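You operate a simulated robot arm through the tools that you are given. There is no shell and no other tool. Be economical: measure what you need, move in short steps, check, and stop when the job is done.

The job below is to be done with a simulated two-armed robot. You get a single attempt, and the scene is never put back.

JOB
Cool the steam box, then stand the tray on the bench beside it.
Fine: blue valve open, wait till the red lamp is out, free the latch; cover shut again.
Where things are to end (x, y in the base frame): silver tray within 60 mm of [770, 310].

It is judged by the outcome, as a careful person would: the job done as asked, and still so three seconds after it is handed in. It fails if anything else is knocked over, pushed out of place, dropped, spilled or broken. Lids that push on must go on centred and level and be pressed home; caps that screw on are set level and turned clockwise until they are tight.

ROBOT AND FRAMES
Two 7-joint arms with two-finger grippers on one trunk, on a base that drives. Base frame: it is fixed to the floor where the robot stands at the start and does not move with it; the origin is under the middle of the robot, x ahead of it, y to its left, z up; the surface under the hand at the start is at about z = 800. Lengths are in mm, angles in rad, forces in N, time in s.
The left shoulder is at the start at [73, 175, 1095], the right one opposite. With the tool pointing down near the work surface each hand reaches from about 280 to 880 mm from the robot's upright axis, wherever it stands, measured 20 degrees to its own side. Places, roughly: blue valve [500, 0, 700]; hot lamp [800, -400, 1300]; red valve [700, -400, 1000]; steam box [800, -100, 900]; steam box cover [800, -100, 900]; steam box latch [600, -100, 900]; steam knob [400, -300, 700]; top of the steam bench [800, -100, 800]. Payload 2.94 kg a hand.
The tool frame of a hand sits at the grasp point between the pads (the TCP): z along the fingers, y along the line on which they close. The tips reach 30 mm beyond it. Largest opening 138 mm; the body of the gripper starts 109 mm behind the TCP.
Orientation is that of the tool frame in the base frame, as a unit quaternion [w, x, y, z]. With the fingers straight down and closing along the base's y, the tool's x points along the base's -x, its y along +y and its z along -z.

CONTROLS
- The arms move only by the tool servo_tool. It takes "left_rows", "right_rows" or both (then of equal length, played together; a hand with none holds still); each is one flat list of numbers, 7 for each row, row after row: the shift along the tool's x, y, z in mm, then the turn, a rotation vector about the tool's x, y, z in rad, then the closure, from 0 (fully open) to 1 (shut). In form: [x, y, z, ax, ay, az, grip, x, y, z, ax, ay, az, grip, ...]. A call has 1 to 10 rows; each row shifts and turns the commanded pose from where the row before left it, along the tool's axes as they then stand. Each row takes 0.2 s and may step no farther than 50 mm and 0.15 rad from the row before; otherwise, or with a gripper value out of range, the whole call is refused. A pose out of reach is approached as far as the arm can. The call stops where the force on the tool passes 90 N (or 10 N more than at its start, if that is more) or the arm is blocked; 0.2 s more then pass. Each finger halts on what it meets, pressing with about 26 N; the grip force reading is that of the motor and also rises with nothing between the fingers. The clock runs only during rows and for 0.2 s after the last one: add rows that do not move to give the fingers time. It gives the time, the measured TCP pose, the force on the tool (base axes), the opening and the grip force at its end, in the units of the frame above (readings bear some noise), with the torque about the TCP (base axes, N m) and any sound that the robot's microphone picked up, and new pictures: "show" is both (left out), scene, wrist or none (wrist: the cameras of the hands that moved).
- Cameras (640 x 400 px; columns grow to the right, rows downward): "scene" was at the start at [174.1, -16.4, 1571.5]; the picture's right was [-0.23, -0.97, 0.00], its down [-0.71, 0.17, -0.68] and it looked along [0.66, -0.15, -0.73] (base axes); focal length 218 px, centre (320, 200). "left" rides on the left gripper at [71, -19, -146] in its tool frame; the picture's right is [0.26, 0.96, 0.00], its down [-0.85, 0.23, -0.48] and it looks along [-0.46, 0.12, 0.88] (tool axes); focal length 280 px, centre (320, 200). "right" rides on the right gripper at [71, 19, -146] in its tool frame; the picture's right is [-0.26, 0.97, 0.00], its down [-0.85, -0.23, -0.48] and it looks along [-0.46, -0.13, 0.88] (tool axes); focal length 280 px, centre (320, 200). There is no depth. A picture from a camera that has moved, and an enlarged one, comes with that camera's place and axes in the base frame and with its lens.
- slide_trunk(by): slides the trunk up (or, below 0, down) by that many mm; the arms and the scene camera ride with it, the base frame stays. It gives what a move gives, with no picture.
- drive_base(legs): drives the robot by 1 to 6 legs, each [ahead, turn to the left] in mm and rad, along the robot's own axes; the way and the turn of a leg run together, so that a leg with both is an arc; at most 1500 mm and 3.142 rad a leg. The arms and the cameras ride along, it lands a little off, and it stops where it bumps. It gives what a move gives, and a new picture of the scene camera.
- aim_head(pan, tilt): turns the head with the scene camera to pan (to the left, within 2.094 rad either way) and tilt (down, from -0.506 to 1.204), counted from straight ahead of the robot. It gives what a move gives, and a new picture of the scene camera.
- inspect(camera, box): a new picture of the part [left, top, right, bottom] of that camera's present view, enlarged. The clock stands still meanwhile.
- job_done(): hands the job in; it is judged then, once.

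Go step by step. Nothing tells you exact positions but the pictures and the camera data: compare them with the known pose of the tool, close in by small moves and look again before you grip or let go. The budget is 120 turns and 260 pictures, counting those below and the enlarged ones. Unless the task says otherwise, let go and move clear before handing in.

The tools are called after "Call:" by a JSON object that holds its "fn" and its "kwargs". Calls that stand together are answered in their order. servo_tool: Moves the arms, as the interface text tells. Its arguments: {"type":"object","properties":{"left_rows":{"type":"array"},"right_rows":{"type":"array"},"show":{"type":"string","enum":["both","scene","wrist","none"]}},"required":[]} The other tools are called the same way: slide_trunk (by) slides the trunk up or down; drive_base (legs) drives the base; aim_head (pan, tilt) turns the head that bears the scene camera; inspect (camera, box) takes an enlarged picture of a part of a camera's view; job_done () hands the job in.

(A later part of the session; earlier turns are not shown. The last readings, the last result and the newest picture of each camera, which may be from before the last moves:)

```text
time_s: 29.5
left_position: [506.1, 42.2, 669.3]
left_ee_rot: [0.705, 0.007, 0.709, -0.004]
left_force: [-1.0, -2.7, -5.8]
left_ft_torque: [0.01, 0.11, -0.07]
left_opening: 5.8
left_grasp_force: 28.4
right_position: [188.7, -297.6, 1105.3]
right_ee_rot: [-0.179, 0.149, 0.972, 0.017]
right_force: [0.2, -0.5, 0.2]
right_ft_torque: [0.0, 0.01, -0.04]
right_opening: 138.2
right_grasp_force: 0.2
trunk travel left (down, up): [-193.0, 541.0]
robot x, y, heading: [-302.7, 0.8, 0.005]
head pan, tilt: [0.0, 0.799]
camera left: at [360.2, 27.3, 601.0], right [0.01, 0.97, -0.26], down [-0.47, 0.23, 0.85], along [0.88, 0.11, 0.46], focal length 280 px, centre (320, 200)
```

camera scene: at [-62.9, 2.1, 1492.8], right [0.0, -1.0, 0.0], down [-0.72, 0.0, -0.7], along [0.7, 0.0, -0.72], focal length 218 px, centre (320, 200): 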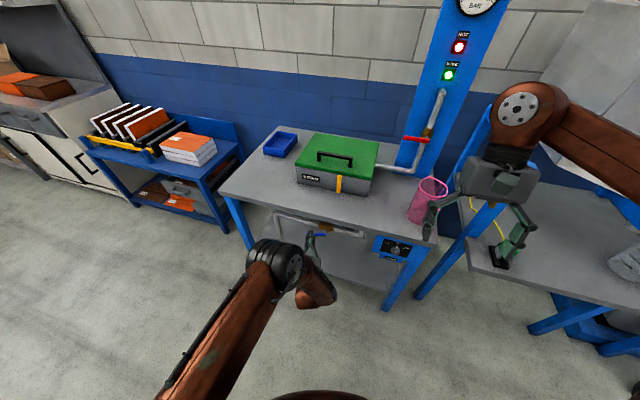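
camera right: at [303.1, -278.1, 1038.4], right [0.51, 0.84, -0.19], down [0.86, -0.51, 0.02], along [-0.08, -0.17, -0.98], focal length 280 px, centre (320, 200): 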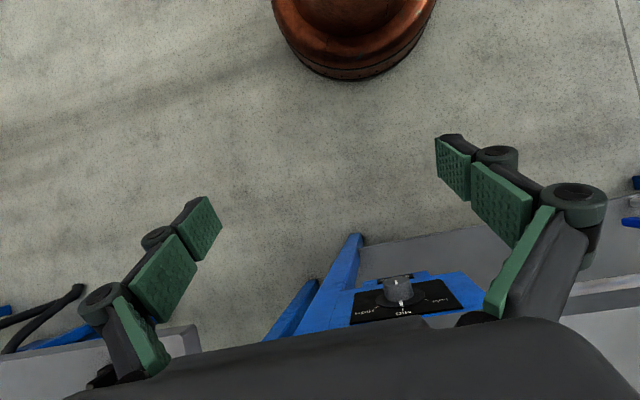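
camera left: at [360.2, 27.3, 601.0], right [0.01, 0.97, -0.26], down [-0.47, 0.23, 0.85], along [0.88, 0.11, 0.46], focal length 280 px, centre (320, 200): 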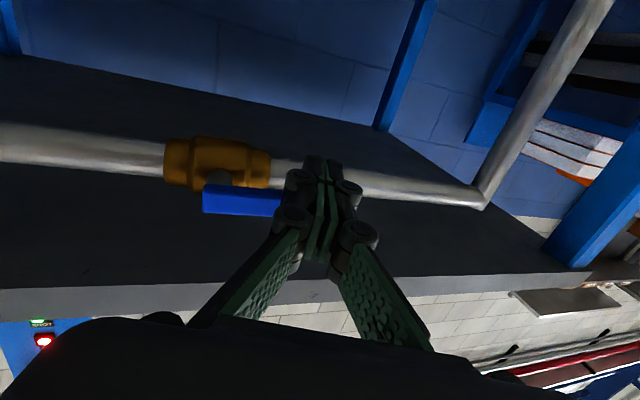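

The lever is nearly parallel to the pipe. I push up a few mm more to reach the stop.

Call:
{"fn": "servo_tool", "kwargs": {"left_rows": [-4, 1.5, 0, 0, 0, 0, 1, -4, 1, 0, 0, 0, 0, 1, -4, 0, 0, 0, 0, 0, 1], "show": "wrist"}}

```text
time_s: 30.3
left_position: [507.3, 44.7, 669.8]
left_ee_rot: [0.698, 0.007, 0.716, -0.004]
left_force: [-14.8, -6.0, -33.5]
left_ft_torque: [0.13, 0.14, -0.09]
left_opening: 5.8
left_grasp_force: 28.9
right_position: [196.8, -297.6, 1103.7]
right_ee_rot: [-0.184, 0.148, 0.972, 0.017]
right_force: [-0.3, 0.0, -1.1]
right_ft_torque: [-0.05, -0.08, -0.03]
right_opening: 137.9
right_grasp_force: 0.0
trunk travel left (down, up): [-193.0, 541.0]
robot x, y, heading: [-304.1, 1.8, 0.005]
head pan, tilt: [0.0, 0.799]
camera left: at [360.9, 29.5, 604.6], right [0.01, 0.97, -0.26], down [-0.45, 0.23, 0.86], along [0.89, 0.11, 0.44], focal length 280 px, centre (320, 200)
```

left: 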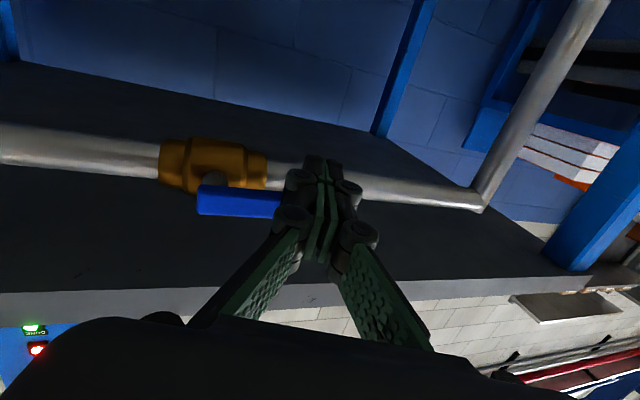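

The lever is at its stop, in line with the pipe: open. I back the hand out and watch the lamp.

Call:
{"fn": "servo_tool", "kwargs": {"left_rows": [8, 0, 0, 0, 0, 0, 1, 8, 0, -20, 0, 0, 0, 1, 0, 0, -48, 0, 0, 0, 1, 0, 10, -45, 0, 0, 0, 1], "show": "wrist"}}

Call:
{"fn": "aim_head", "kwargs": {"pan": -0.3, "tilt": 0.55}}

```text
time_s: 31.2
left_position: [397.5, 46.9, 699.0]
left_ee_rot: [0.726, 0.01, 0.687, -0.003]
left_force: [0.2, 0.1, -0.5]
left_ft_torque: [-0.02, -0.05, 0.02]
left_opening: 0.0
left_grasp_force: 28.3
right_position: [136.4, -303.4, 1119.0]
right_ee_rot: [-0.151, 0.147, 0.977, 0.021]
right_force: [0.5, 0.4, -0.6]
right_ft_torque: [0.07, 0.04, -0.02]
right_opening: 137.8
right_grasp_force: 0.0
trunk travel left (down, up): [-193.0, 541.0]
robot x, y, heading: [-301.4, -1.1, 0.003]
head pan, tilt: [0.0, 0.799]
stopped in row 4 (right hand): the arm was blocked; the commanded pose is now the measured one
camera left: at [257.4, 33.8, 621.4], right [0.03, 0.97, -0.25], down [-0.52, 0.23, 0.82], along [0.86, 0.1, 0.51], focal length 280 px, centre (320, 200)
```

left: 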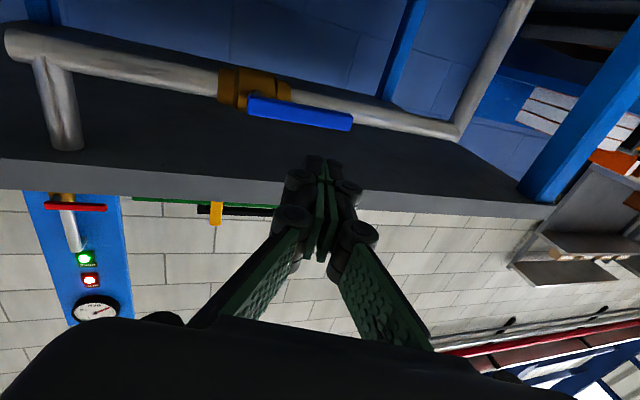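

```text
time_s: 32.0
left_position: [408.4, 49.8, 688.4]
left_ee_rot: [0.721, 0.008, 0.693, -0.003]
left_force: [-0.1, -0.2, 0.8]
left_ft_torque: [0.03, 0.06, -0.02]
left_opening: 0.1
left_grasp_force: 28.3
right_position: [153.8, -299.4, 1114.9]
right_ee_rot: [-0.161, 0.147, 0.976, 0.018]
right_force: [0.2, -0.4, -0.5]
right_ft_torque: [-0.01, -0.03, 0.02]
right_opening: 137.8
right_grasp_force: 0.1
trunk travel left (down, up): [-193.0, 541.0]
robot x, y, heading: [-300.0, -0.4, 0.005]
head pan, tilt: [-0.3, 0.55]
camera scene: at [-21.9, -24.3, 1511.7], right [-0.29, -0.96, 0.01], down [-0.52, 0.15, -0.84], along [0.8, -0.25, -0.54], focal length 218 px, centre (320, 200)
```

scene: 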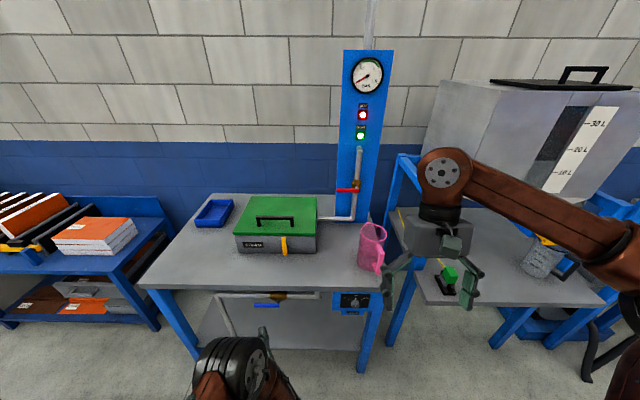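

The gauge has fallen; the HOT lamp is still on. While waiting, I raise the left hand well above bench level and pitch it back downward.

Call:
{"fn": "servo_tool", "kwargs": {"left_rows": [-45, 5, -5, 0, 0, 0, 1, -45, 5, -5, 0, 0, 0, 1, -45, 5, -5, 0, 0, 0, 1, -45, 5, -5, 0, 0, 0, 1, -45, 5, 0, 0, 0, 0, 1, -45, 5, 0, 0, 0, 0, 1, -45, 5, 0, 0, 0, 0, 1, -45, 5, 0, 0, 0, 0, 1, -45, 5, 0, 0, 0, 0, 1, -45, 5, 0, 0, 0, 0, 1], "show": "scene"}}

```text
time_s: 34.2
left_position: [357.8, 98.9, 1139.2]
left_ee_rot: [0.723, 0.008, 0.691, -0.004]
left_force: [0.1, 0.5, -1.0]
left_ft_torque: [0.03, -0.05, -0.06]
left_opening: 0.0
left_grasp_force: 28.3
right_position: [141.4, -296.5, 1118.5]
right_ee_rot: [-0.156, 0.147, 0.977, 0.019]
right_force: [-0.3, 1.5, 0.6]
right_ft_torque: [-0.04, -0.01, 0.04]
right_opening: 137.9
right_grasp_force: 0.1
trunk travel left (down, up): [-193.0, 541.0]
robot x, y, heading: [-300.2, 0.4, 0.004]
head pan, tilt: [-0.3, 0.55]
camera scene: at [-57.8, -21.6, 1514.3], right [-0.29, -0.96, 0.0], down [-0.5, 0.15, -0.85], along [0.81, -0.25, -0.52], focal length 218 px, centre (320, 200)
```

scene: 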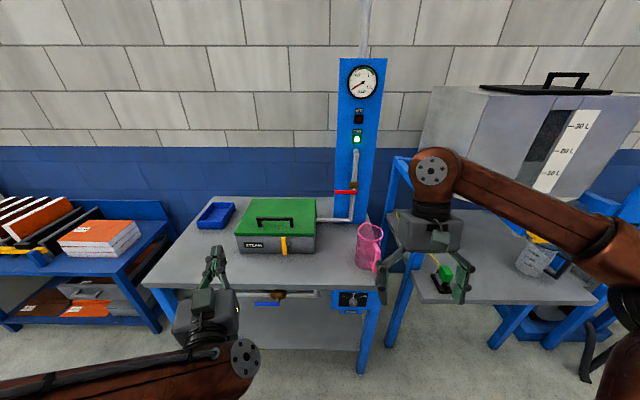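

The red HOT lamp looks out. I verify it, raise the trunk to its starting height and turn the left hand downward.

Call:
{"fn": "inspect", "kwargs": {"camera": "scene", "box": [330, 50, 400, 200]}}

Call:
{"fn": "slide_trunk", "kwargs": {"by": 60}}

Call:
{"fn": "servo_tool", "kwargs": {"left_rows": [0, 0, 0, 0, 0.148, 0, 1, 0, 0, 0, 0, 0.148, 0, 1, 0, 0, 0, 0, 0.148, 0, 1, 0, 0, 0, 0, 0.148, 0, 1, 0, 0, 0, 0, 0.148, 0, 1, 0, 0, 0, 0, 0.148, 0, 1, 0, 0, 0, 0, 0.148, 0, 1, 0, 0, 0, 0, 0.148, 0, 1, 0, 0, 0, 0, 0.148, 0, 1, 0, 0, 0, 0, 0.148, 0, 1], "show": "scene"}}

```text
2.67 times, centred on (365, 125) of scene
camera zoom: at [-57.8, -21.6, 1514.3], right [-0.29, -0.96, 0.0], down [-0.5, 0.15, -0.85], along [0.81, -0.25, -0.52], focal length 581 px, centre (200, 400)
```

zoom: 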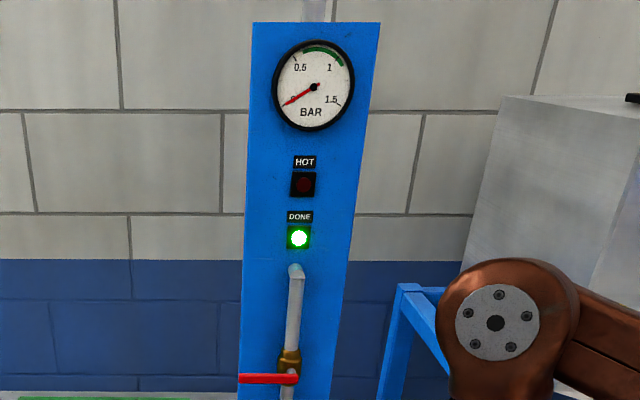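

```text
time_s: 35.2
left_position: [362.4, 96.8, 1200.8]
left_ee_rot: [0.722, 0.007, 0.692, -0.003]
left_force: [0.7, -0.5, -1.1]
left_ft_torque: [0.01, -0.04, -0.01]
left_opening: 0.2
left_grasp_force: 28.4
right_position: [143.7, -298.9, 1176.8]
right_ee_rot: [-0.157, 0.148, 0.976, 0.02]
right_force: [0.5, 0.3, -0.6]
right_ft_torque: [0.0, 0.04, 0.02]
right_opening: 138.0
right_grasp_force: 0.1
trunk travel left (down, up): [-253.0, 481.0]
robot x, y, heading: [-304.0, 0.8, 0.001]
head pan, tilt: [-0.3, 0.55]
```

```text
time_s: 37.4
left_position: [361.6, 96.5, 1199.9]
left_ee_rot: [0.066, 0.008, 0.998, 0.003]
left_force: [-1.0, 0.0, 0.4]
left_ft_torque: [0.03, 0.04, -0.02]
left_opening: 0.0
left_grasp_force: 28.6
right_position: [143.2, -299.3, 1177.3]
right_ee_rot: [-0.157, 0.147, 0.976, 0.02]
right_force: [0.8, 0.6, 0.2]
right_ft_torque: [0.02, 0.03, -0.03]
right_opening: 138.0
right_grasp_force: 0.1
trunk travel left (down, up): [-253.0, 481.0]
robot x, y, heading: [-300.5, -1.2, -0.001]
head pan, tilt: [-0.3, 0.55]
camera scene: at [-105.2, -25.1, 1577.9], right [-0.29, -0.96, 0.0], down [-0.5, 0.15, -0.85], along [0.81, -0.25, -0.52], focal length 218 px, centre (320, 200)
```

scene: 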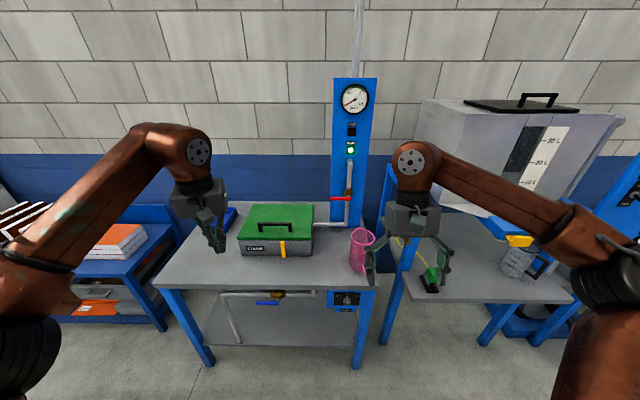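

HOT is out and the gauge reads zero. I drive forward to the start position.

Call:
{"fn": "drive_base", "kwargs": {"legs": [[300, 0]]}}

Call:
{"fn": "aim_head", "kwargs": {"pan": -0.1, "tilt": 0.8}}

```text
time_s: 39.5
left_position: [670.4, 98.2, 1200.7]
left_ee_rot: [0.068, 0.008, 0.998, 0.004]
left_force: [0.0, 0.0, -0.6]
left_ft_torque: [-0.01, -0.02, 0.03]
left_opening: 0.0
left_grasp_force: 28.0
right_position: [450.7, -299.2, 1177.4]
right_ee_rot: [-0.157, 0.148, 0.976, 0.02]
right_force: [-0.3, 1.4, -0.4]
right_ft_torque: [0.0, -0.04, -0.01]
right_opening: 138.0
right_grasp_force: 0.0
trunk travel left (down, up): [-253.0, 481.0]
robot x, y, heading: [7.7, 0.6, -0.0]
head pan, tilt: [-0.3, 0.55]
camera scene: at [243.4, -23.9, 1576.7], right [-0.29, -0.96, 0.01], down [-0.52, 0.15, -0.84], along [0.8, -0.25, -0.54], focal length 218 px, centre (320, 200)
```

scene: 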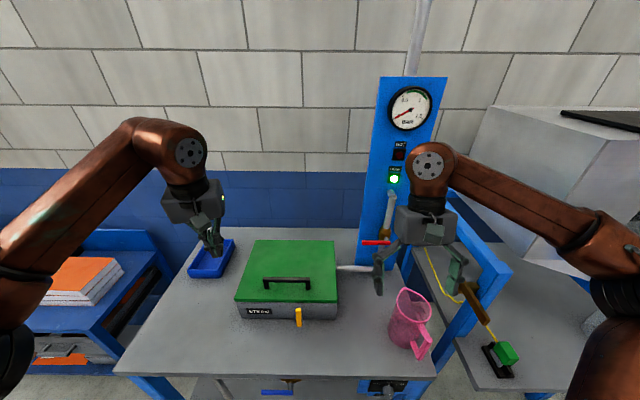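

```text
time_s: 40.2
left_position: [652.6, 99.2, 1209.4]
left_ee_rot: [0.075, 0.005, 0.997, 0.005]
left_force: [-0.8, -1.0, -0.2]
left_ft_torque: [0.01, -0.07, 0.02]
left_opening: 0.0
left_grasp_force: 28.9
right_position: [433.5, -299.5, 1182.5]
right_ee_rot: [-0.149, 0.149, 0.977, 0.02]
right_force: [-1.1, -0.7, -1.6]
right_ft_torque: [-0.01, -0.03, -0.01]
right_opening: 137.9
right_grasp_force: 0.0
trunk travel left (down, up): [-253.0, 481.0]
robot x, y, heading: [7.6, 3.3, 0.005]
head pan, tilt: [-0.099, 0.799]
camera scene: at [224.1, -5.8, 1555.7], right [-0.1, -1.0, 0.0], down [-0.73, 0.07, -0.68], along [0.68, -0.07, -0.73], focal length 218 px, centre (320, 200)
```

scene: 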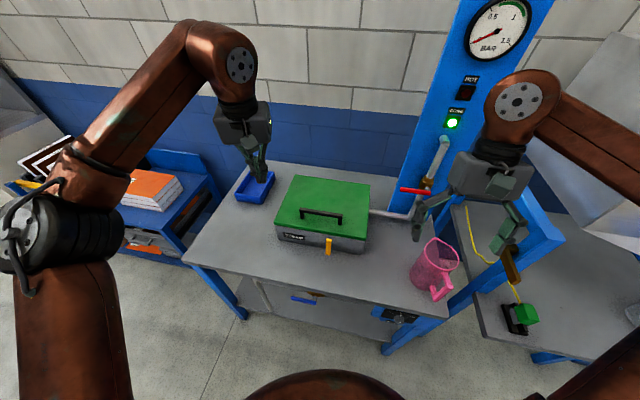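

Now I zoom on the box and its latch.

Call:
{"fn": "inspect", "kwargs": {"camera": "scene", "box": [260, 165, 385, 265]}}

Call:
{"fn": "inspect", "kwargs": {"camera": "left", "box": [0, 0, 640, 400]}}

Call:
{"fn": "inspect", "kwargs": {"camera": "right", "box": [0, 0, 640, 400]}}

```text
4.00 times, centred on (322, 215) of scene
camera zoom: at [224.1, -5.8, 1555.7], right [-0.1, -1.0, 0.0], down [-0.73, 0.07, -0.68], along [0.68, -0.07, -0.73], focal length 872 px, centre (310, 140)
```

zoom: 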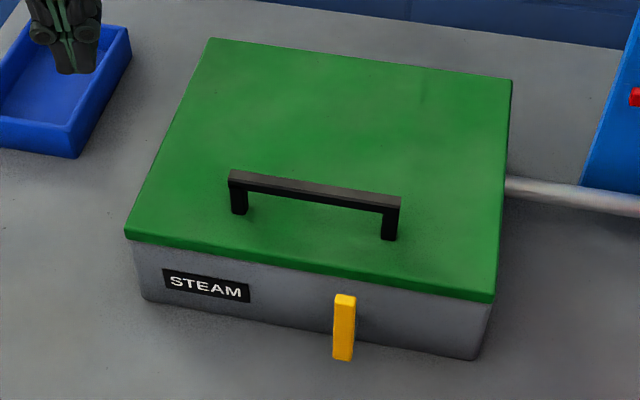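

```text
1.00 times, centred on (320, 200) of left (not enlarged: the box is as wide or as high as the picture)
camera zoom: at [562.1, 81.0, 1343.9], right [-0.25, 0.97, -0.03], down [0.77, 0.22, 0.6], along [0.59, 0.12, -0.8], focal length 280 px, centre (320, 200)
```

zoom: 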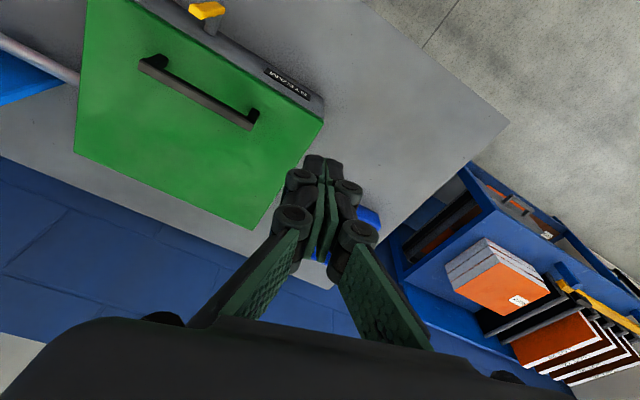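

```text
1.00 times, centred on (320, 200) of right (not enlarged: the box is as wide or as high as the picture)
camera zoom: at [415.8, -274.0, 1342.7], right [0.52, 0.85, -0.08], down [0.84, -0.5, 0.2], along [0.13, -0.18, -0.98], focal length 280 px, centre (320, 200)
```

zoom: 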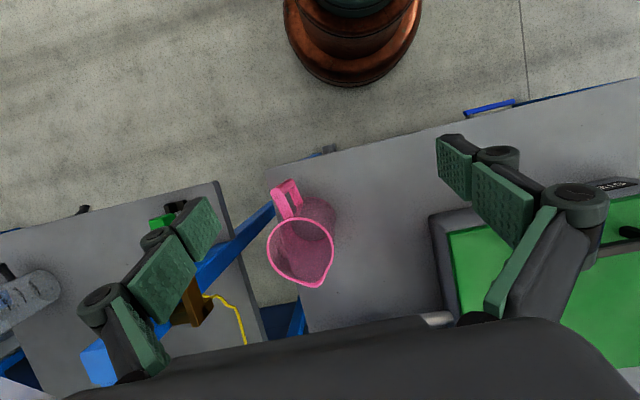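

The bench is yawed about −17°: the lid is roughly 340×283 centred at [809, −89], z≈910; its handle is at about [721, −60, 950]; the latch is on the front near [635, −82, 870]. I bring the right hand in, pitched 45° and aligned with the bench, for a close look, while moving the left hand aside.

Call:
{"fn": "servo_tool", "kwargs": {"right_rows": [-12, 32.5, 25.3, 0, -0.136, 0, 0, -8.4, 32.5, 26.7, 0, -0.136, 0, 0, -4.8, 32.5, 27.6, 0, -0.136, 0, 0, -1, 32.5, 27.9, 0, -0.136, 0, 0, 2.8, 32.5, 27.8, 0, -0.136, 0, 0, 6.6, 32.5, 27.2, 0, -0.136, 0, 0, 10.2, 32.5, 26, 0, -0.136, 0, 0, 13.6, 32.5, 24.5, 0, -0.136, 0, 0], "left_rows": [0, 25, 0, 0, 0, 0, 1, 0, 25, 0, 0, 0, 0, 1, 0, 25, 0, 0, 0, 0, 1, 0, 25, 0, 0, 0, 0, 1, 0, 25, 0, 0, 0, 0, 1, 0, 25, 0, 0, 0, 0, 1, 0, 25, 0, 0, 0, 0, 1, 0, 25, 0, 0, 0, 0, 1], "show": "both"}}

```text
time_s: 42.0
left_position: [638.0, 302.7, 1218.2]
left_ee_rot: [0.083, 0.006, 0.997, 0.002]
left_force: [-1.7, 1.3, 0.0]
left_ft_torque: [-0.11, -0.06, 0.0]
left_opening: 0.0
left_grasp_force: 28.6
right_position: [526.5, -59.2, 964.5]
right_ee_rot: [0.386, 0.135, 0.911, -0.058]
right_force: [0.0, 1.0, 0.0]
right_ft_torque: [0.01, 0.01, -0.04]
right_opening: 138.2
right_grasp_force: 0.0
trunk travel left (down, up): [-253.0, 481.0]
robot x, y, heading: [7.8, 4.4, -0.002]
head pan, tilt: [-0.099, 0.799]
camera scene: at [192.7, -1.6, 1557.3], right [-0.1, -1.0, 0.0], down [-0.71, 0.07, -0.7], along [0.69, -0.07, -0.72], focal length 218 px, centre (320, 200)
camera right: at [384.1, 4.4, 1016.1], right [0.46, 0.87, 0.19], down [0.17, -0.29, 0.94], along [0.87, -0.4, -0.28], focal length 280 px, centre (320, 200)
camera left: at [544.9, 286.1, 1351.0], right [-0.25, 0.97, -0.04], down [0.76, 0.22, 0.61], along [0.6, 0.12, -0.79], focal length 280 px, centre (320, 200)
```

scene: 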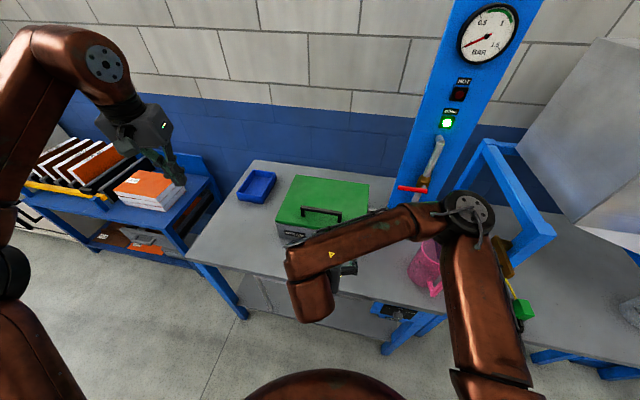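
right: 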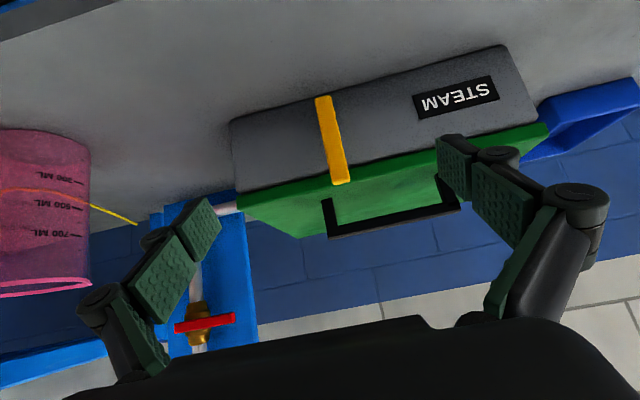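
left: 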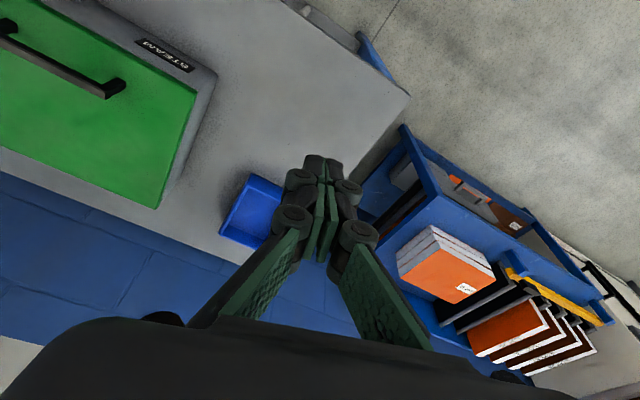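

The latch is a lever in front of the box face, z≈836–930 near [622, −79]. I zoom to find its pivot.

Call:
{"fn": "inspect", "kwargs": {"camera": "right", "box": [250, 60, 430, 220]}}

Call:
{"fn": "servo_tool", "kwargs": {"right_rows": [0, -40, 0, 0, 0, 0, 0, 0, -40, 0, 0, 0, 0, 0, 25, -30, 0, 0, 0, 0, 0], "show": "wrist"}}

```text
2.50 times, centred on (340, 140) of right
camera zoom: at [384.1, 4.4, 1016.1], right [0.46, 0.87, 0.19], down [0.17, -0.29, 0.94], along [0.87, -0.4, -0.28], focal length 701 px, centre (270, 350)
```

zoom: 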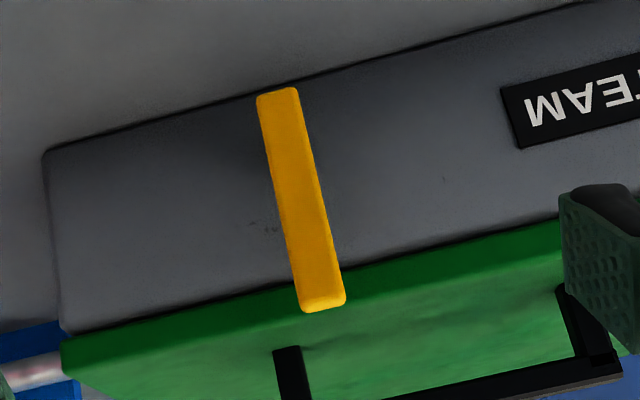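

```text
time_s: 42.8
left_position: [640.6, 299.4, 1217.4]
left_ee_rot: [0.082, 0.007, 0.997, 0.004]
left_force: [-0.6, -0.9, 0.2]
left_ft_torque: [0.03, -0.01, -0.02]
left_opening: 0.2
left_grasp_force: 28.3
right_position: [478.2, -161.8, 948.5]
right_ee_rot: [0.385, 0.136, 0.911, -0.057]
right_force: [-0.8, -0.5, -0.2]
right_ft_torque: [0.02, -0.04, 0.03]
right_opening: 137.7
right_grasp_force: 0.1
trunk travel left (down, up): [-253.0, 481.0]
robot x, y, heading: [6.2, -2.6, 0.007]
head pan, tilt: [-0.099, 0.799]
camera right: at [336.5, -99.8, 998.1], right [0.46, 0.87, 0.19], down [0.17, -0.29, 0.94], along [0.87, -0.4, -0.28], focal length 280 px, centre (320, 200)
```

right: 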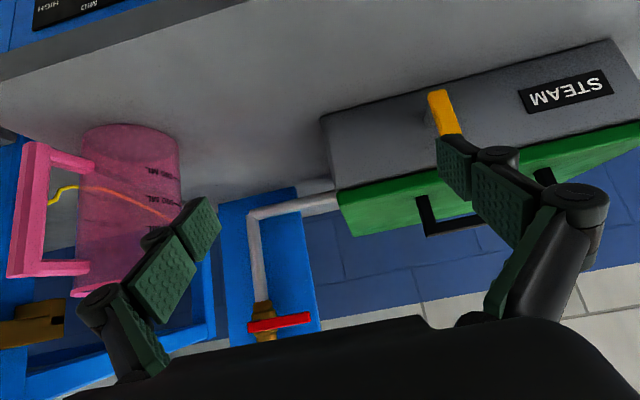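

The stem is at the lower end (pivot about z 846), so the lever's top swings sideways off the lid. I close the right fingers and bring them in on the lever's right side.

Call:
{"fn": "servo_tool", "kwargs": {"right_rows": [-2.8, 7.5, 5.7, 0, 0, 0, 1, -2.8, 7.5, 5.7, 0, 0, 0, 1, -2.8, 7.5, 5.7, 0, 0, 0, 1, -2.8, 7.5, 5.7, 0, 0, 0, 1, -2.8, 7.5, 5.7, 0, 0, 0, 1, -2.8, 7.5, 5.7, 0, 0, 0, 1, -2.8, 7.5, 5.7, 0, 0, 0, 1, -2.8, 7.5, 5.7, 0, 0, 0, 1], "show": "wrist"}}

```text
time_s: 44.6
left_position: [640.3, 299.6, 1216.8]
left_ee_rot: [0.082, 0.008, 0.997, 0.002]
left_force: [-0.7, -0.5, -0.1]
left_ft_torque: [-0.01, -0.03, 0.0]
left_opening: 0.0
left_grasp_force: 28.5
right_position: [543.8, -117.6, 929.5]
right_ee_rot: [0.384, 0.136, 0.912, -0.058]
right_force: [-0.7, 0.4, 0.1]
right_ft_torque: [-0.02, 0.02, 0.05]
right_opening: 0.2
right_grasp_force: 22.9
trunk travel left (down, up): [-253.0, 481.0]
robot x, y, heading: [6.8, 2.2, -0.002]
head pan, tilt: [-0.099, 0.799]
camera right: at [401.6, -54.5, 980.5], right [0.46, 0.87, 0.19], down [0.17, -0.29, 0.94], along [0.87, -0.4, -0.28], focal length 280 px, centre (320, 200)
```

right: 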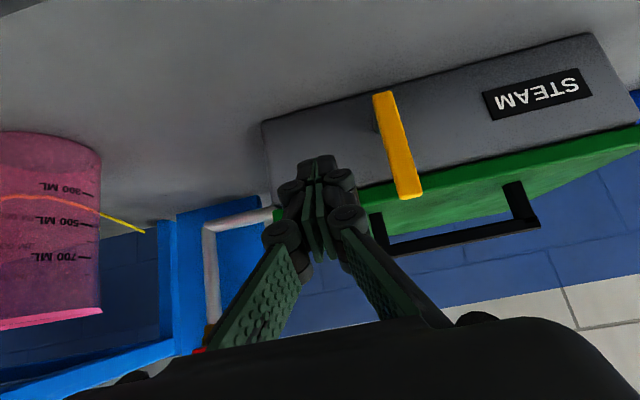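

The fingers are right of the lever. I move in behind its plane and push the top toward the left about 30°.

Call:
{"fn": "servo_tool", "kwargs": {"right_rows": [-13.4, 10, 23.3, 0, 0, 0, 1, -13.4, 10, 23.3, 0, 0, 0, 1, 0, 20, 0, 0, 0, 0, 1, -2.4, 16, -2.4, 0, 0, 0, 1, 0, 15.8, 0, 0, 0, 0, 1], "show": "wrist"}}

```text
time_s: 45.8
left_position: [637.7, 298.9, 1217.0]
left_ee_rot: [0.082, 0.009, 0.997, 0.003]
left_force: [0.6, 1.9, -1.6]
left_ft_torque: [-0.27, 0.07, -0.04]
left_opening: 0.0
left_grasp_force: 28.5
right_position: [604.3, -95.5, 917.8]
right_ee_rot: [0.377, 0.151, 0.909, -0.092]
right_force: [-25.7, -54.8, 16.2]
right_ft_torque: [-0.16, 0.03, -0.39]
right_opening: 0.2
right_grasp_force: 26.5
trunk travel left (down, up): [-253.0, 481.0]
robot x, y, heading: [4.1, 1.5, -0.009]
head pan, tilt: [-0.099, 0.799]
stopped in row 5 (right hand): the force on the tool passed its limit at 98 N (the readings are from after the stop); the commanded pose is now the measured one
camera right: at [467.1, -23.3, 967.8], right [0.51, 0.85, 0.14], down [0.18, -0.26, 0.95], along [0.84, -0.46, -0.28], focal length 280 px, centre (320, 200)
```

right: 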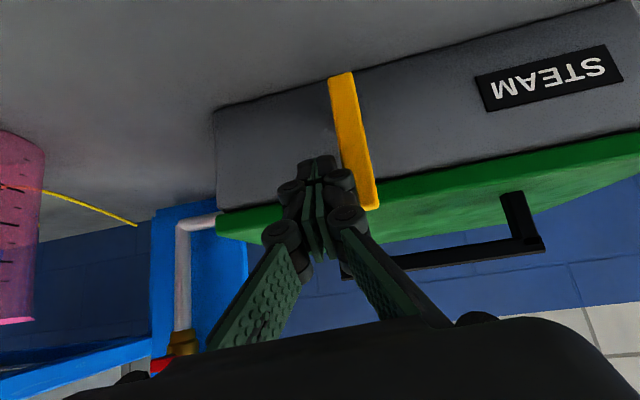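

Blocked that way too, so the latch turns to the right. I back off, pass in front of it and come in on its left side.

Call:
{"fn": "servo_tool", "kwargs": {"right_rows": [0, -15, 0, -0.036, 0.004, 0, 1, 34, 0, -34, -0.036, 0.004, 0, 1, 0, 44, 0, 0, 0, 0, 1, 0, 44, 0, 0, 0, 0, 1, -34, 0, 34, 0, 0, 0, 1], "show": "wrist"}}

```text
time_s: 47.0
left_position: [640.9, 294.6, 1217.0]
left_ee_rot: [0.082, 0.011, 0.997, 0.004]
left_force: [0.1, -0.9, 0.0]
left_ft_torque: [0.06, 0.07, 0.02]
left_opening: 0.0
left_grasp_force: 28.4
right_position: [625.9, -17.1, 916.9]
right_ee_rot: [0.378, 0.132, 0.915, -0.045]
right_force: [0.5, -0.4, 0.0]
right_ft_torque: [0.03, 0.03, 0.04]
right_opening: 0.0
right_grasp_force: 26.2
trunk travel left (down, up): [-253.0, 481.0]
robot x, y, heading: [7.8, 0.1, -0.009]
head pan, tilt: [-0.099, 0.799]
camera right: at [483.3, 40.7, 970.8], right [0.44, 0.87, 0.2], down [0.19, -0.31, 0.93], along [0.88, -0.38, -0.3], focal length 280 px, centre (320, 200)
```

right: 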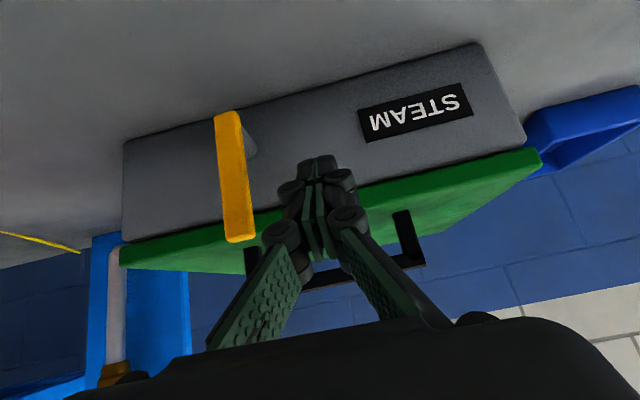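

Now on the left side of the latch; I push its top to the right.

Call:
{"fn": "servo_tool", "kwargs": {"right_rows": [-4, -38, 4, 0, 0, 0, 1, -2.4, -16, -2.4, 0, 0, 0, 1, 0, -15.8, 0, 0, 0, 0, 1, 3.2, -15, 3.2, 0, 0, 0, 1], "show": "wrist"}}

```text
time_s: 48.0
left_position: [641.2, 297.2, 1216.2]
left_ee_rot: [0.083, 0.01, 0.997, 0.003]
left_force: [-0.1, -0.6, -0.2]
left_ft_torque: [0.04, -0.01, 0.01]
left_opening: 0.0
left_grasp_force: 28.3
right_position: [608.8, -100.7, 914.0]
right_ee_rot: [0.378, 0.132, 0.915, -0.047]
right_force: [-1.0, 1.1, -0.9]
right_ft_torque: [0.04, 0.02, 0.03]
right_opening: 0.2
right_grasp_force: 26.1
trunk travel left (down, up): [-253.0, 481.0]
robot x, y, heading: [5.2, 1.7, -0.004]
head pan, tilt: [-0.099, 0.799]
camera right: at [466.6, -40.8, 968.4], right [0.44, 0.87, 0.2], down [0.19, -0.31, 0.93], along [0.88, -0.38, -0.3], focal length 280 px, centre (320, 200)
```

right: 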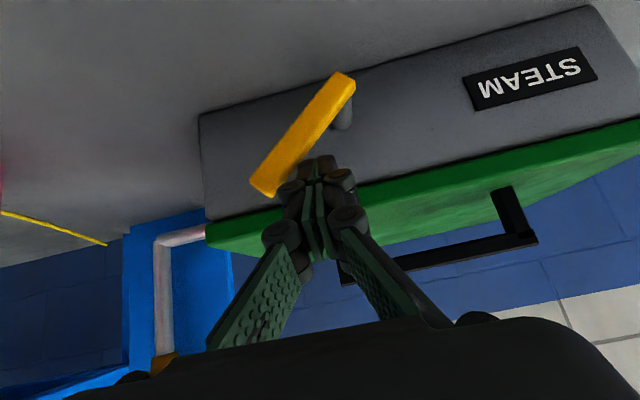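

It turns. I follow the arc on to horizontal.

Call:
{"fn": "servo_tool", "kwargs": {"right_rows": [5.7, -15, 5.7, 0, 0, 0, 1, 7.8, -11.5, 7.8, 0, 0, 0, 1, 9.9, -8, 9.9, 0, 0, 0, 1, 4, -1, 4, 0, 0, 0, 1], "show": "wrist"}}

```text
time_s: 49.0
left_position: [638.3, 296.3, 1219.0]
left_ee_rot: [0.083, 0.009, 0.997, 0.003]
left_force: [1.0, 0.4, 0.0]
left_ft_torque: [-0.02, 0.01, -0.01]
left_opening: 0.2
left_grasp_force: 28.5
right_position: [599.0, -132.6, 881.0]
right_ee_rot: [0.382, 0.131, 0.914, -0.044]
right_force: [-4.5, -1.6, 25.1]
right_ft_torque: [-0.15, -0.11, 0.0]
right_opening: 6.0
right_grasp_force: 28.2
trunk travel left (down, up): [-253.0, 481.0]
robot x, y, heading: [5.2, -0.3, -0.009]
head pan, tilt: [-0.099, 0.799]
camera right: at [456.1, -73.3, 933.4], right [0.44, 0.87, 0.2], down [0.18, -0.31, 0.93], along [0.88, -0.38, -0.29], focal length 280 px, centre (320, 200)
```

right: 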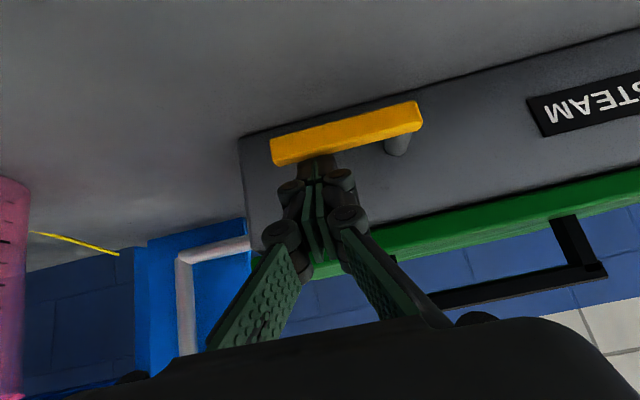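

The latch lies horizontal at its stop: freed. I back off, rise, and start turning the right hand downward for gripping the lid handle.

Call:
{"fn": "servo_tool", "kwargs": {"right_rows": [-10.6, 0, -10.6, 0, 0, 0, 1, 31.8, 0, -31.8, 0, 0, 0, 1, -31.8, 0, -31.8, 0, 0, 0, 1, -31.8, 0, -31.8, 0, 0, 0, 1, -31.8, 0, -31.8, 0, 0, 0, 1, -31.8, 0, -31.8, 0, 0, 0, 1, 0, 0, 0, 0, 0.14, 0, 1, 0, 0, 0, 0, 0.14, 0, 0.5, 0, 0, 0, 0, 0.14, 0, 0.5, 0, 0, 0, 0, 0.14, 0, 0.5], "show": "wrist"}}

```text
time_s: 51.2
left_position: [641.6, 297.3, 1215.6]
left_ee_rot: [0.081, 0.009, 0.997, 0.003]
left_force: [0.4, -0.1, -0.6]
left_ft_torque: [0.01, -0.03, -0.03]
left_opening: 0.0
left_grasp_force: 27.8
right_position: [556.5, -121.8, 1070.2]
right_ee_rot: [0.11, 0.139, 0.984, -0.007]
right_force: [0.2, -0.5, 0.2]
right_ft_torque: [0.02, -0.01, -0.02]
right_opening: 68.8
right_grasp_force: 0.1
trunk travel left (down, up): [-253.0, 481.0]
robot x, y, heading: [8.1, 3.0, -0.006]
head pan, tilt: [-0.099, 0.799]
camera right: at [463.8, -79.1, 1197.8], right [0.51, 0.86, 0.07], down [0.63, -0.43, 0.65], along [0.58, -0.28, -0.76], focal length 280 px, centre (320, 200)
```

right: 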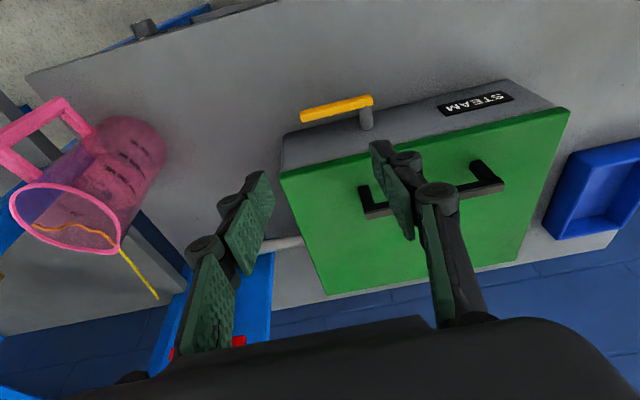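

Handle centre confirmed near [720, −57, 955]. I move above it, level the pitch and roll the hand 90° so the fingers close across the bar.

Call:
{"fn": "servo_tool", "kwargs": {"right_rows": [-28, 21.5, 0, 0, 0.11, 0, 0.5, -28, 21.5, 0, 0, 0.11, 0, 0.5, -28, 21.5, 0, 0, 0, 0, 0.5, -28, 21.5, 0, 0, 0, 0, 0.5, -28, 21.5, 0, 0, 0, 0, 0.5, 0, 0, 0, 0, 0, -0.146, 0.5, 0, 0, 0, 0, 0, -0.146, 0.5, 0, 0, 0, 0, 0, -0.146, 0.5, 0, 0, 0, 0, 0, -0.146, 0.5, 0, 0, 0, 0, 0, -0.146, 0.5], "show": "none"}}

Call:
{"fn": "servo_tool", "kwargs": {"right_rows": [0, 0, 0, 0, 0, -0.14, 0.5, 0, 0, 0, 0, 0, -0.14, 0.5, 0, 0, 0, 0, 0, -0.14, 0.5, 0, 0, 0, 0, 0, -0.14, 0.5, 0, 0, 0, 0, 0, -0.14, 0.5, 0, 0, 0, 0, 0, -0.14, 0.5], "show": "both"}}

```text
time_s: 53.4
left_position: [641.8, 296.5, 1216.8]
left_ee_rot: [0.081, 0.01, 0.997, 0.003]
left_force: [0.0, -0.5, -0.2]
left_ft_torque: [-0.01, 0.01, 0.07]
left_opening: 0.0
left_grasp_force: 28.9
right_position: [720.5, -57.5, 1081.7]
right_ee_rot: [0.005, -0.225, 0.974, 0.005]
right_force: [-0.4, 0.2, 0.3]
right_ft_torque: [0.03, 0.03, 0.02]
right_opening: 68.9
right_grasp_force: 0.1
trunk travel left (down, up): [-253.0, 481.0]
robot x, y, heading: [7.3, -1.3, -0.005]
head pan, tilt: [-0.099, 0.799]
```

```text
time_s: 54.8
left_position: [640.6, 298.5, 1216.6]
left_ee_rot: [0.081, 0.009, 0.997, 0.003]
left_force: [0.0, -0.6, -0.5]
left_ft_torque: [-0.02, -0.02, 0.01]
left_opening: 0.0
left_grasp_force: 29.1
right_position: [519.8, -36.7, 1071.0]
right_ee_rot: [0.009, -0.542, 0.841, 0.004]
right_force: [-0.5, -0.3, -0.1]
right_ft_torque: [0.0, 0.01, -0.01]
right_opening: 68.9
right_grasp_force: 0.1
right hand out of reach, approached as far as the arm can: row 1, 2, 3, 4, 5, 6
trunk travel left (down, up): [-253.0, 481.0]
robot x, y, heading: [3.2, 1.4, -0.006]
head pan, tilt: [-0.099, 0.799]
camera scene: at [195.1, -5.5, 1556.7], right [-0.11, -0.99, 0.0], down [-0.71, 0.08, -0.7], along [0.69, -0.08, -0.72], focal length 218 px, centre (320, 200)
camera right: at [471.5, -96.6, 1216.2], right [-0.77, 0.64, 0.0], down [0.56, 0.67, 0.49], along [0.31, 0.38, -0.87], focal length 280 px, centre (320, 200)
```

scene: 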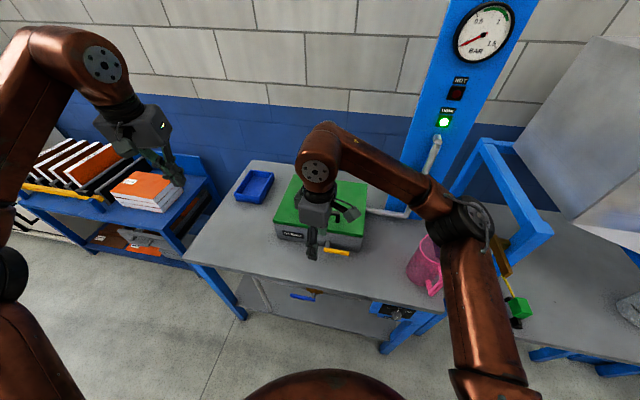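
right: 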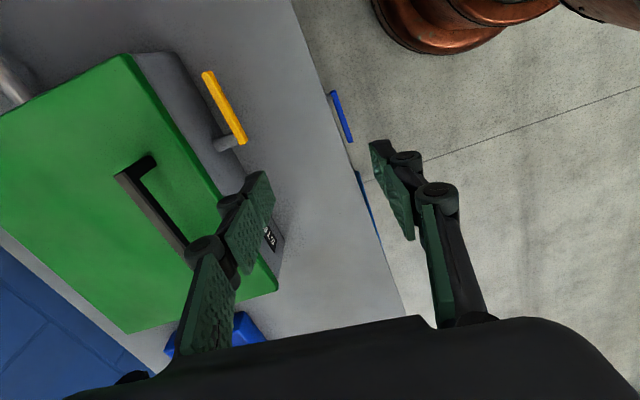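

The wrist runs out of roll pointing down. Better: point the hand forward and roll it so the fingers close vertically, straddling the bar from the front. I first undo the roll.

Call:
{"fn": "servo_tool", "kwargs": {"right_rows": [0, 0, 0, 0, 0, 0.146, 0.5, 0, 0, 0, 0, 0, 0.146, 0.5, 0, 0, 0, 0, 0, 0.146, 0.5, 0, 0, 0, 0, 0, 0.146, 0.5, 0, 0, 0, 0, 0, 0.146, 0.5, 0, 0, 0, 0, 0, 0.146, 0.5, 0, 0, 0, 0, 0, 0.146, 0.5, 0, 0, 0, 0, 0, 0.146, 0.5, 0, 0, 0, 0, 0, 0.146, 0.5, 0, 0, 0, 0, 0, 0.146, 0.5], "show": "none"}}

```text
time_s: 57.0
left_position: [641.0, 296.7, 1216.4]
left_ee_rot: [0.081, 0.009, 0.997, 0.004]
left_force: [0.1, 0.4, -0.5]
left_ft_torque: [-0.02, 0.0, -0.02]
left_opening: 0.0
left_grasp_force: 28.9
right_position: [520.1, -38.5, 1072.0]
right_ee_rot: [0.002, 0.157, 0.988, 0.007]
right_force: [0.6, 0.6, 0.1]
right_ft_torque: [0.03, 0.0, 0.0]
right_opening: 69.1
right_grasp_force: 0.0
trunk travel left (down, up): [-253.0, 481.0]
robot x, y, heading: [8.3, 1.1, -0.011]
head pan, tilt: [-0.099, 0.799]
```

Roll undone; yaw is aligned with the bench. I pitch the right hand to point forward.

Call:
{"fn": "servo_tool", "kwargs": {"right_rows": [-8, 0, 0, 0, -0.148, 0, 0.5, -7.9, 0, 1.2, 0, -0.148, 0, 0.5, -7.6, 0, 2.3, 0, -0.148, 0, 0.5, -7.2, 0, 3.4, 0, -0.148, 0, 0.5, -6.6, 0, 4.5, 0, -0.148, 0, 0.5, -5.9, 0, 5.4, 0, -0.148, 0, 0.5, -5, 0, 6.2, 0, -0.148, 0, 0.5, -4.1, 0, 6.9, 0, -0.148, 0, 0.5, -3, 0, 7.4, 0, -0.148, 0, 0.5, -1.9, 0, 7.8, 0, -0.148, 0, 0.5], "show": "none"}}

Call:
{"fn": "servo_tool", "kwargs": {"right_rows": [0, 0, 0, 0, 0, -0.147, 0.5, 0, 0, 0, 0, 0, -0.147, 0.5, 0, 0, 0, 0, 0, -0.147, 0.5, 0, 0, 0, 0, 0, -0.147, 0.5, 0, 0, 0, 0, 0, -0.147, 0.5, 0, 0, 0, 0, 0, -0.147, 0.5, 0, 0, 0, 0, 0, -0.147, 0.5, 0, 0, 0, 0, 0, -0.147, 0.5, 0, 0, 0, 0, 0, -0.147, 0.5, 0, 0, 0, 0, 0, -0.147, 0.5], "show": "both"}}

```text
time_s: 59.2
left_position: [641.6, 298.5, 1217.7]
left_ee_rot: [0.081, 0.009, 0.997, 0.002]
left_force: [-1.1, 0.7, 0.3]
left_ft_torque: [-0.04, -0.03, -0.01]
left_opening: 0.0
left_grasp_force: 28.3
right_position: [595.3, -62.5, 1073.0]
right_ee_rot: [0.669, 0.119, 0.727, -0.098]
right_force: [1.0, 0.5, -0.5]
right_ft_torque: [-0.01, 0.01, 0.01]
right_opening: 69.1
right_grasp_force: 0.1
trunk travel left (down, up): [-253.0, 481.0]
robot x, y, heading: [4.5, -1.0, -0.004]
head pan, tilt: [-0.099, 0.799]
```

```text
time_s: 61.4
left_position: [640.7, 297.8, 1217.0]
left_ee_rot: [0.082, 0.01, 0.997, 0.002]
left_force: [0.3, -0.3, 0.2]
left_ft_torque: [-0.01, 0.0, 0.02]
left_opening: 0.3
left_grasp_force: 28.5
right_position: [595.2, -61.5, 1073.0]
right_ee_rot: [0.429, -0.401, 0.62, -0.521]
right_force: [0.3, 0.4, 0.1]
right_ft_torque: [0.01, 0.0, 0.02]
right_opening: 68.8
right_grasp_force: 0.0
trunk travel left (down, up): [-253.0, 481.0]
robot x, y, heading: [6.0, -1.0, -0.006]
head pan, tilt: [-0.099, 0.799]
camera scene: at [194.5, -5.9, 1556.8], right [-0.11, -0.99, 0.0], down [-0.71, 0.08, -0.7], along [0.69, -0.08, -0.72], focal length 218 px, centre (320, 200)
camera right: at [433.7, -83.4, 1058.1], right [0.04, 0.38, -0.93], down [-0.18, 0.91, 0.37], along [0.98, 0.15, 0.1], focal length 280 px, centre (320, 200)
```

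scene: 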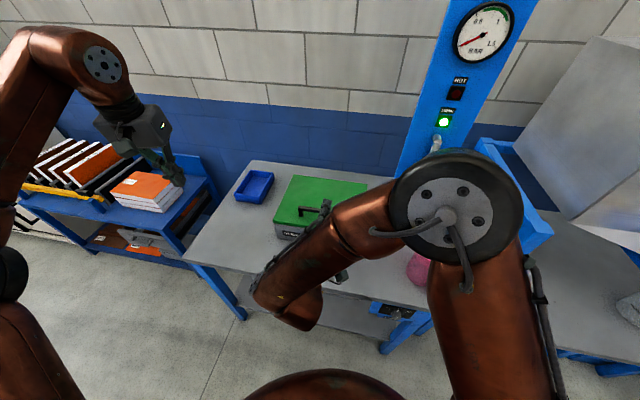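
right: 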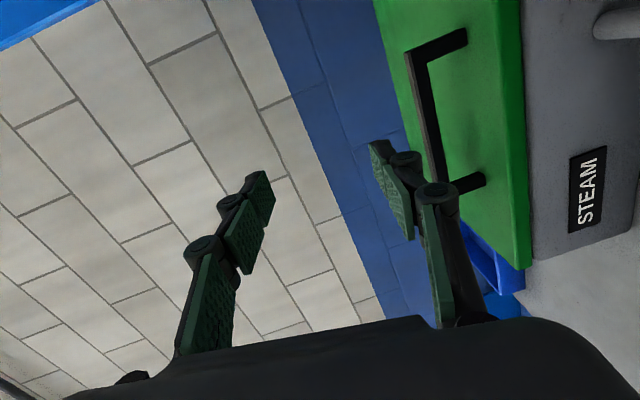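

The rolled, forward-pointing posture is reachable. I level it, lower it in front of the bar (centre ≈ z 955) with a ~40 mm opening, staying short of the handle, and check.

Call:
{"fn": "servo_tool", "kwargs": {"right_rows": [-13, 39, 0, 0.03, 0, -0.038, 0.71, -13, 39, 0, 0.03, 0, -0.038, 0.71, -12, 39, 0, 0.03, 0, -0.038, 0.71, 0, 0, 30, 0, 0, 0, 0.71], "show": "wrist"}}

```text
time_s: 62.4
left_position: [639.9, 297.2, 1216.5]
left_ee_rot: [0.081, 0.009, 0.997, 0.003]
left_force: [-0.6, 0.0, 0.3]
left_ft_torque: [0.03, -0.02, 0.01]
left_opening: 0.2
left_grasp_force: 28.5
right_position: [631.9, -24.3, 959.6]
right_ee_rot: [0.417, -0.413, 0.573, -0.572]
right_force: [0.7, -0.7, -0.3]
right_ft_torque: [-0.02, -0.01, 0.06]
right_opening: 40.0
right_grasp_force: 0.2
trunk travel left (down, up): [-253.0, 481.0]
robot x, y, heading: [6.4, -0.7, -0.007]
head pan, tilt: [-0.099, 0.799]
camera right: at [471.8, -48.1, 939.2], right [0.08, 0.25, -0.96], down [-0.19, 0.95, 0.23], along [0.98, 0.16, 0.13], focal length 280 px, centre (320, 200)
```

right: 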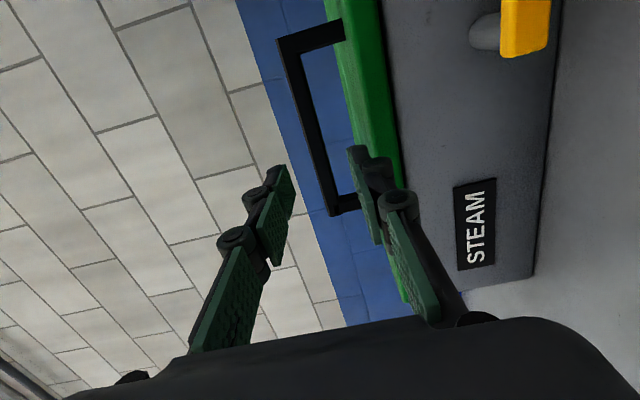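

The opening straddles the bar's height (bar ≈ z 962, lid top ≈ 917). I slide forward onto the bar.

Call:
{"fn": "servo_tool", "kwargs": {"right_rows": [0, -1.5, 30, 0, 0, 0, 0.71, 0, -1, 30, 0, 0, 0, 0.71, 0, 0, 28, 0, 0, 0, 0.71], "show": "both"}}

```text
time_s: 63.2
left_position: [642.3, 297.8, 1215.7]
left_ee_rot: [0.081, 0.009, 0.997, 0.003]
left_force: [-0.7, 0.2, 0.2]
left_ft_torque: [0.0, 0.03, 0.0]
left_opening: 0.0
left_grasp_force: 28.6
right_position: [718.2, -52.0, 962.0]
right_ee_rot: [-0.417, 0.415, -0.572, 0.573]
right_force: [-0.1, -0.5, 0.8]
right_ft_torque: [-0.03, 0.0, -0.01]
right_opening: 39.3
right_grasp_force: 0.0
trunk travel left (down, up): [-253.0, 481.0]
robot x, y, heading: [4.3, 1.0, -0.004]
head pan, tilt: [-0.099, 0.799]
camera scene: at [195.3, -6.2, 1556.7], right [-0.11, -0.99, 0.0], down [-0.71, 0.08, -0.7], along [0.69, -0.07, -0.72], focal length 218 px, centre (320, 200)
camera right: at [556.8, -74.6, 941.5], right [0.08, 0.25, -0.96], down [-0.19, 0.95, 0.23], along [0.98, 0.16, 0.13], focal length 280 px, centre (320, 200)
```

scene: 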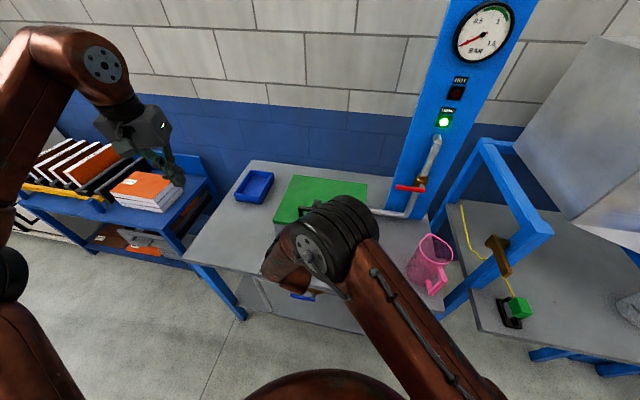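
right: 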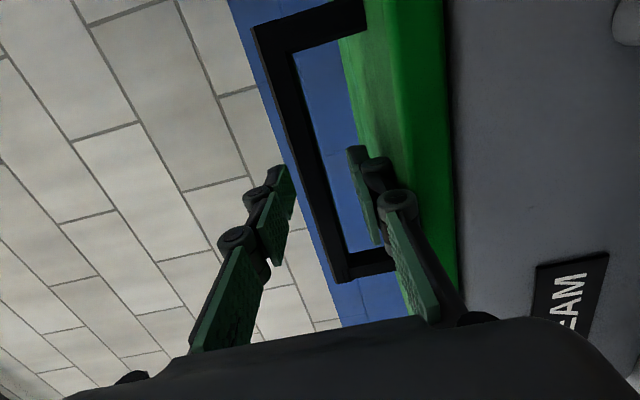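

The bar lies between the pads. I close loosely around it and lift the first few degrees to see how the cover moves.

Call:
{"fn": "servo_tool", "kwargs": {"right_rows": [0, 0, 0, 0, 0, 0, 0.88, 0, 0, 0, 0, 0, 0, 0.88, 0, -12, 3, 0, 0, 0, 0.88, 0, -14, 5, 0, 0, 0, 0.88, 0, -14, 6, 0, 0, 0, 0.88], "show": "both"}}

```text
time_s: 64.4
left_position: [641.7, 298.0, 1216.0]
left_ee_rot: [0.08, 0.01, 0.997, 0.003]
left_force: [-0.2, -0.3, 0.0]
left_ft_torque: [-0.01, 0.02, -0.03]
left_opening: 0.1
left_grasp_force: 29.0
right_position: [730.3, -55.5, 1002.4]
right_ee_rot: [-0.417, 0.415, -0.572, 0.572]
right_force: [0.6, -0.1, -3.8]
right_ft_torque: [-0.01, 0.01, 0.04]
right_opening: 18.4
right_grasp_force: 1.3
trunk travel left (down, up): [-253.0, 481.0]
robot x, y, heading: [5.2, -1.6, -0.006]
head pan, tilt: [-0.099, 0.799]
camera scene: at [195.2, -6.0, 1556.7], right [-0.11, -0.99, 0.0], down [-0.71, 0.08, -0.7], along [0.69, -0.07, -0.72], focal length 218 px, centre (320, 200)
camera right: at [568.6, -78.5, 982.8], right [0.08, 0.25, -0.96], down [-0.19, 0.95, 0.23], along [0.98, 0.16, 0.13], focal length 280 px, centre (320, 200)
```

scene: 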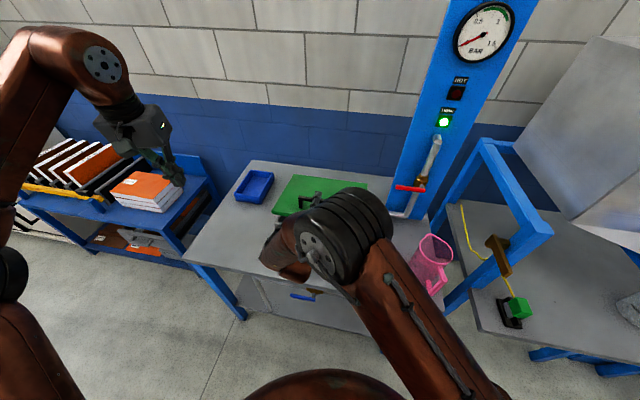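
right: 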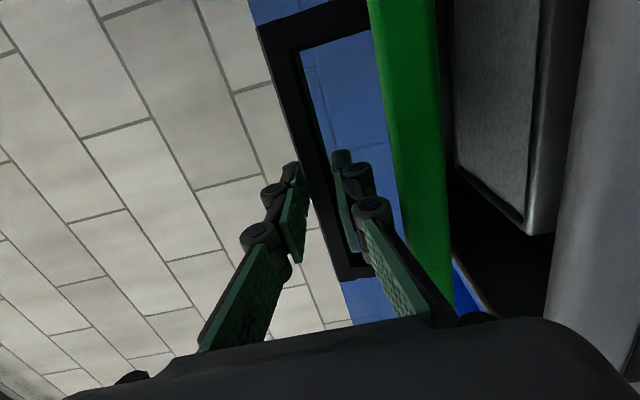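

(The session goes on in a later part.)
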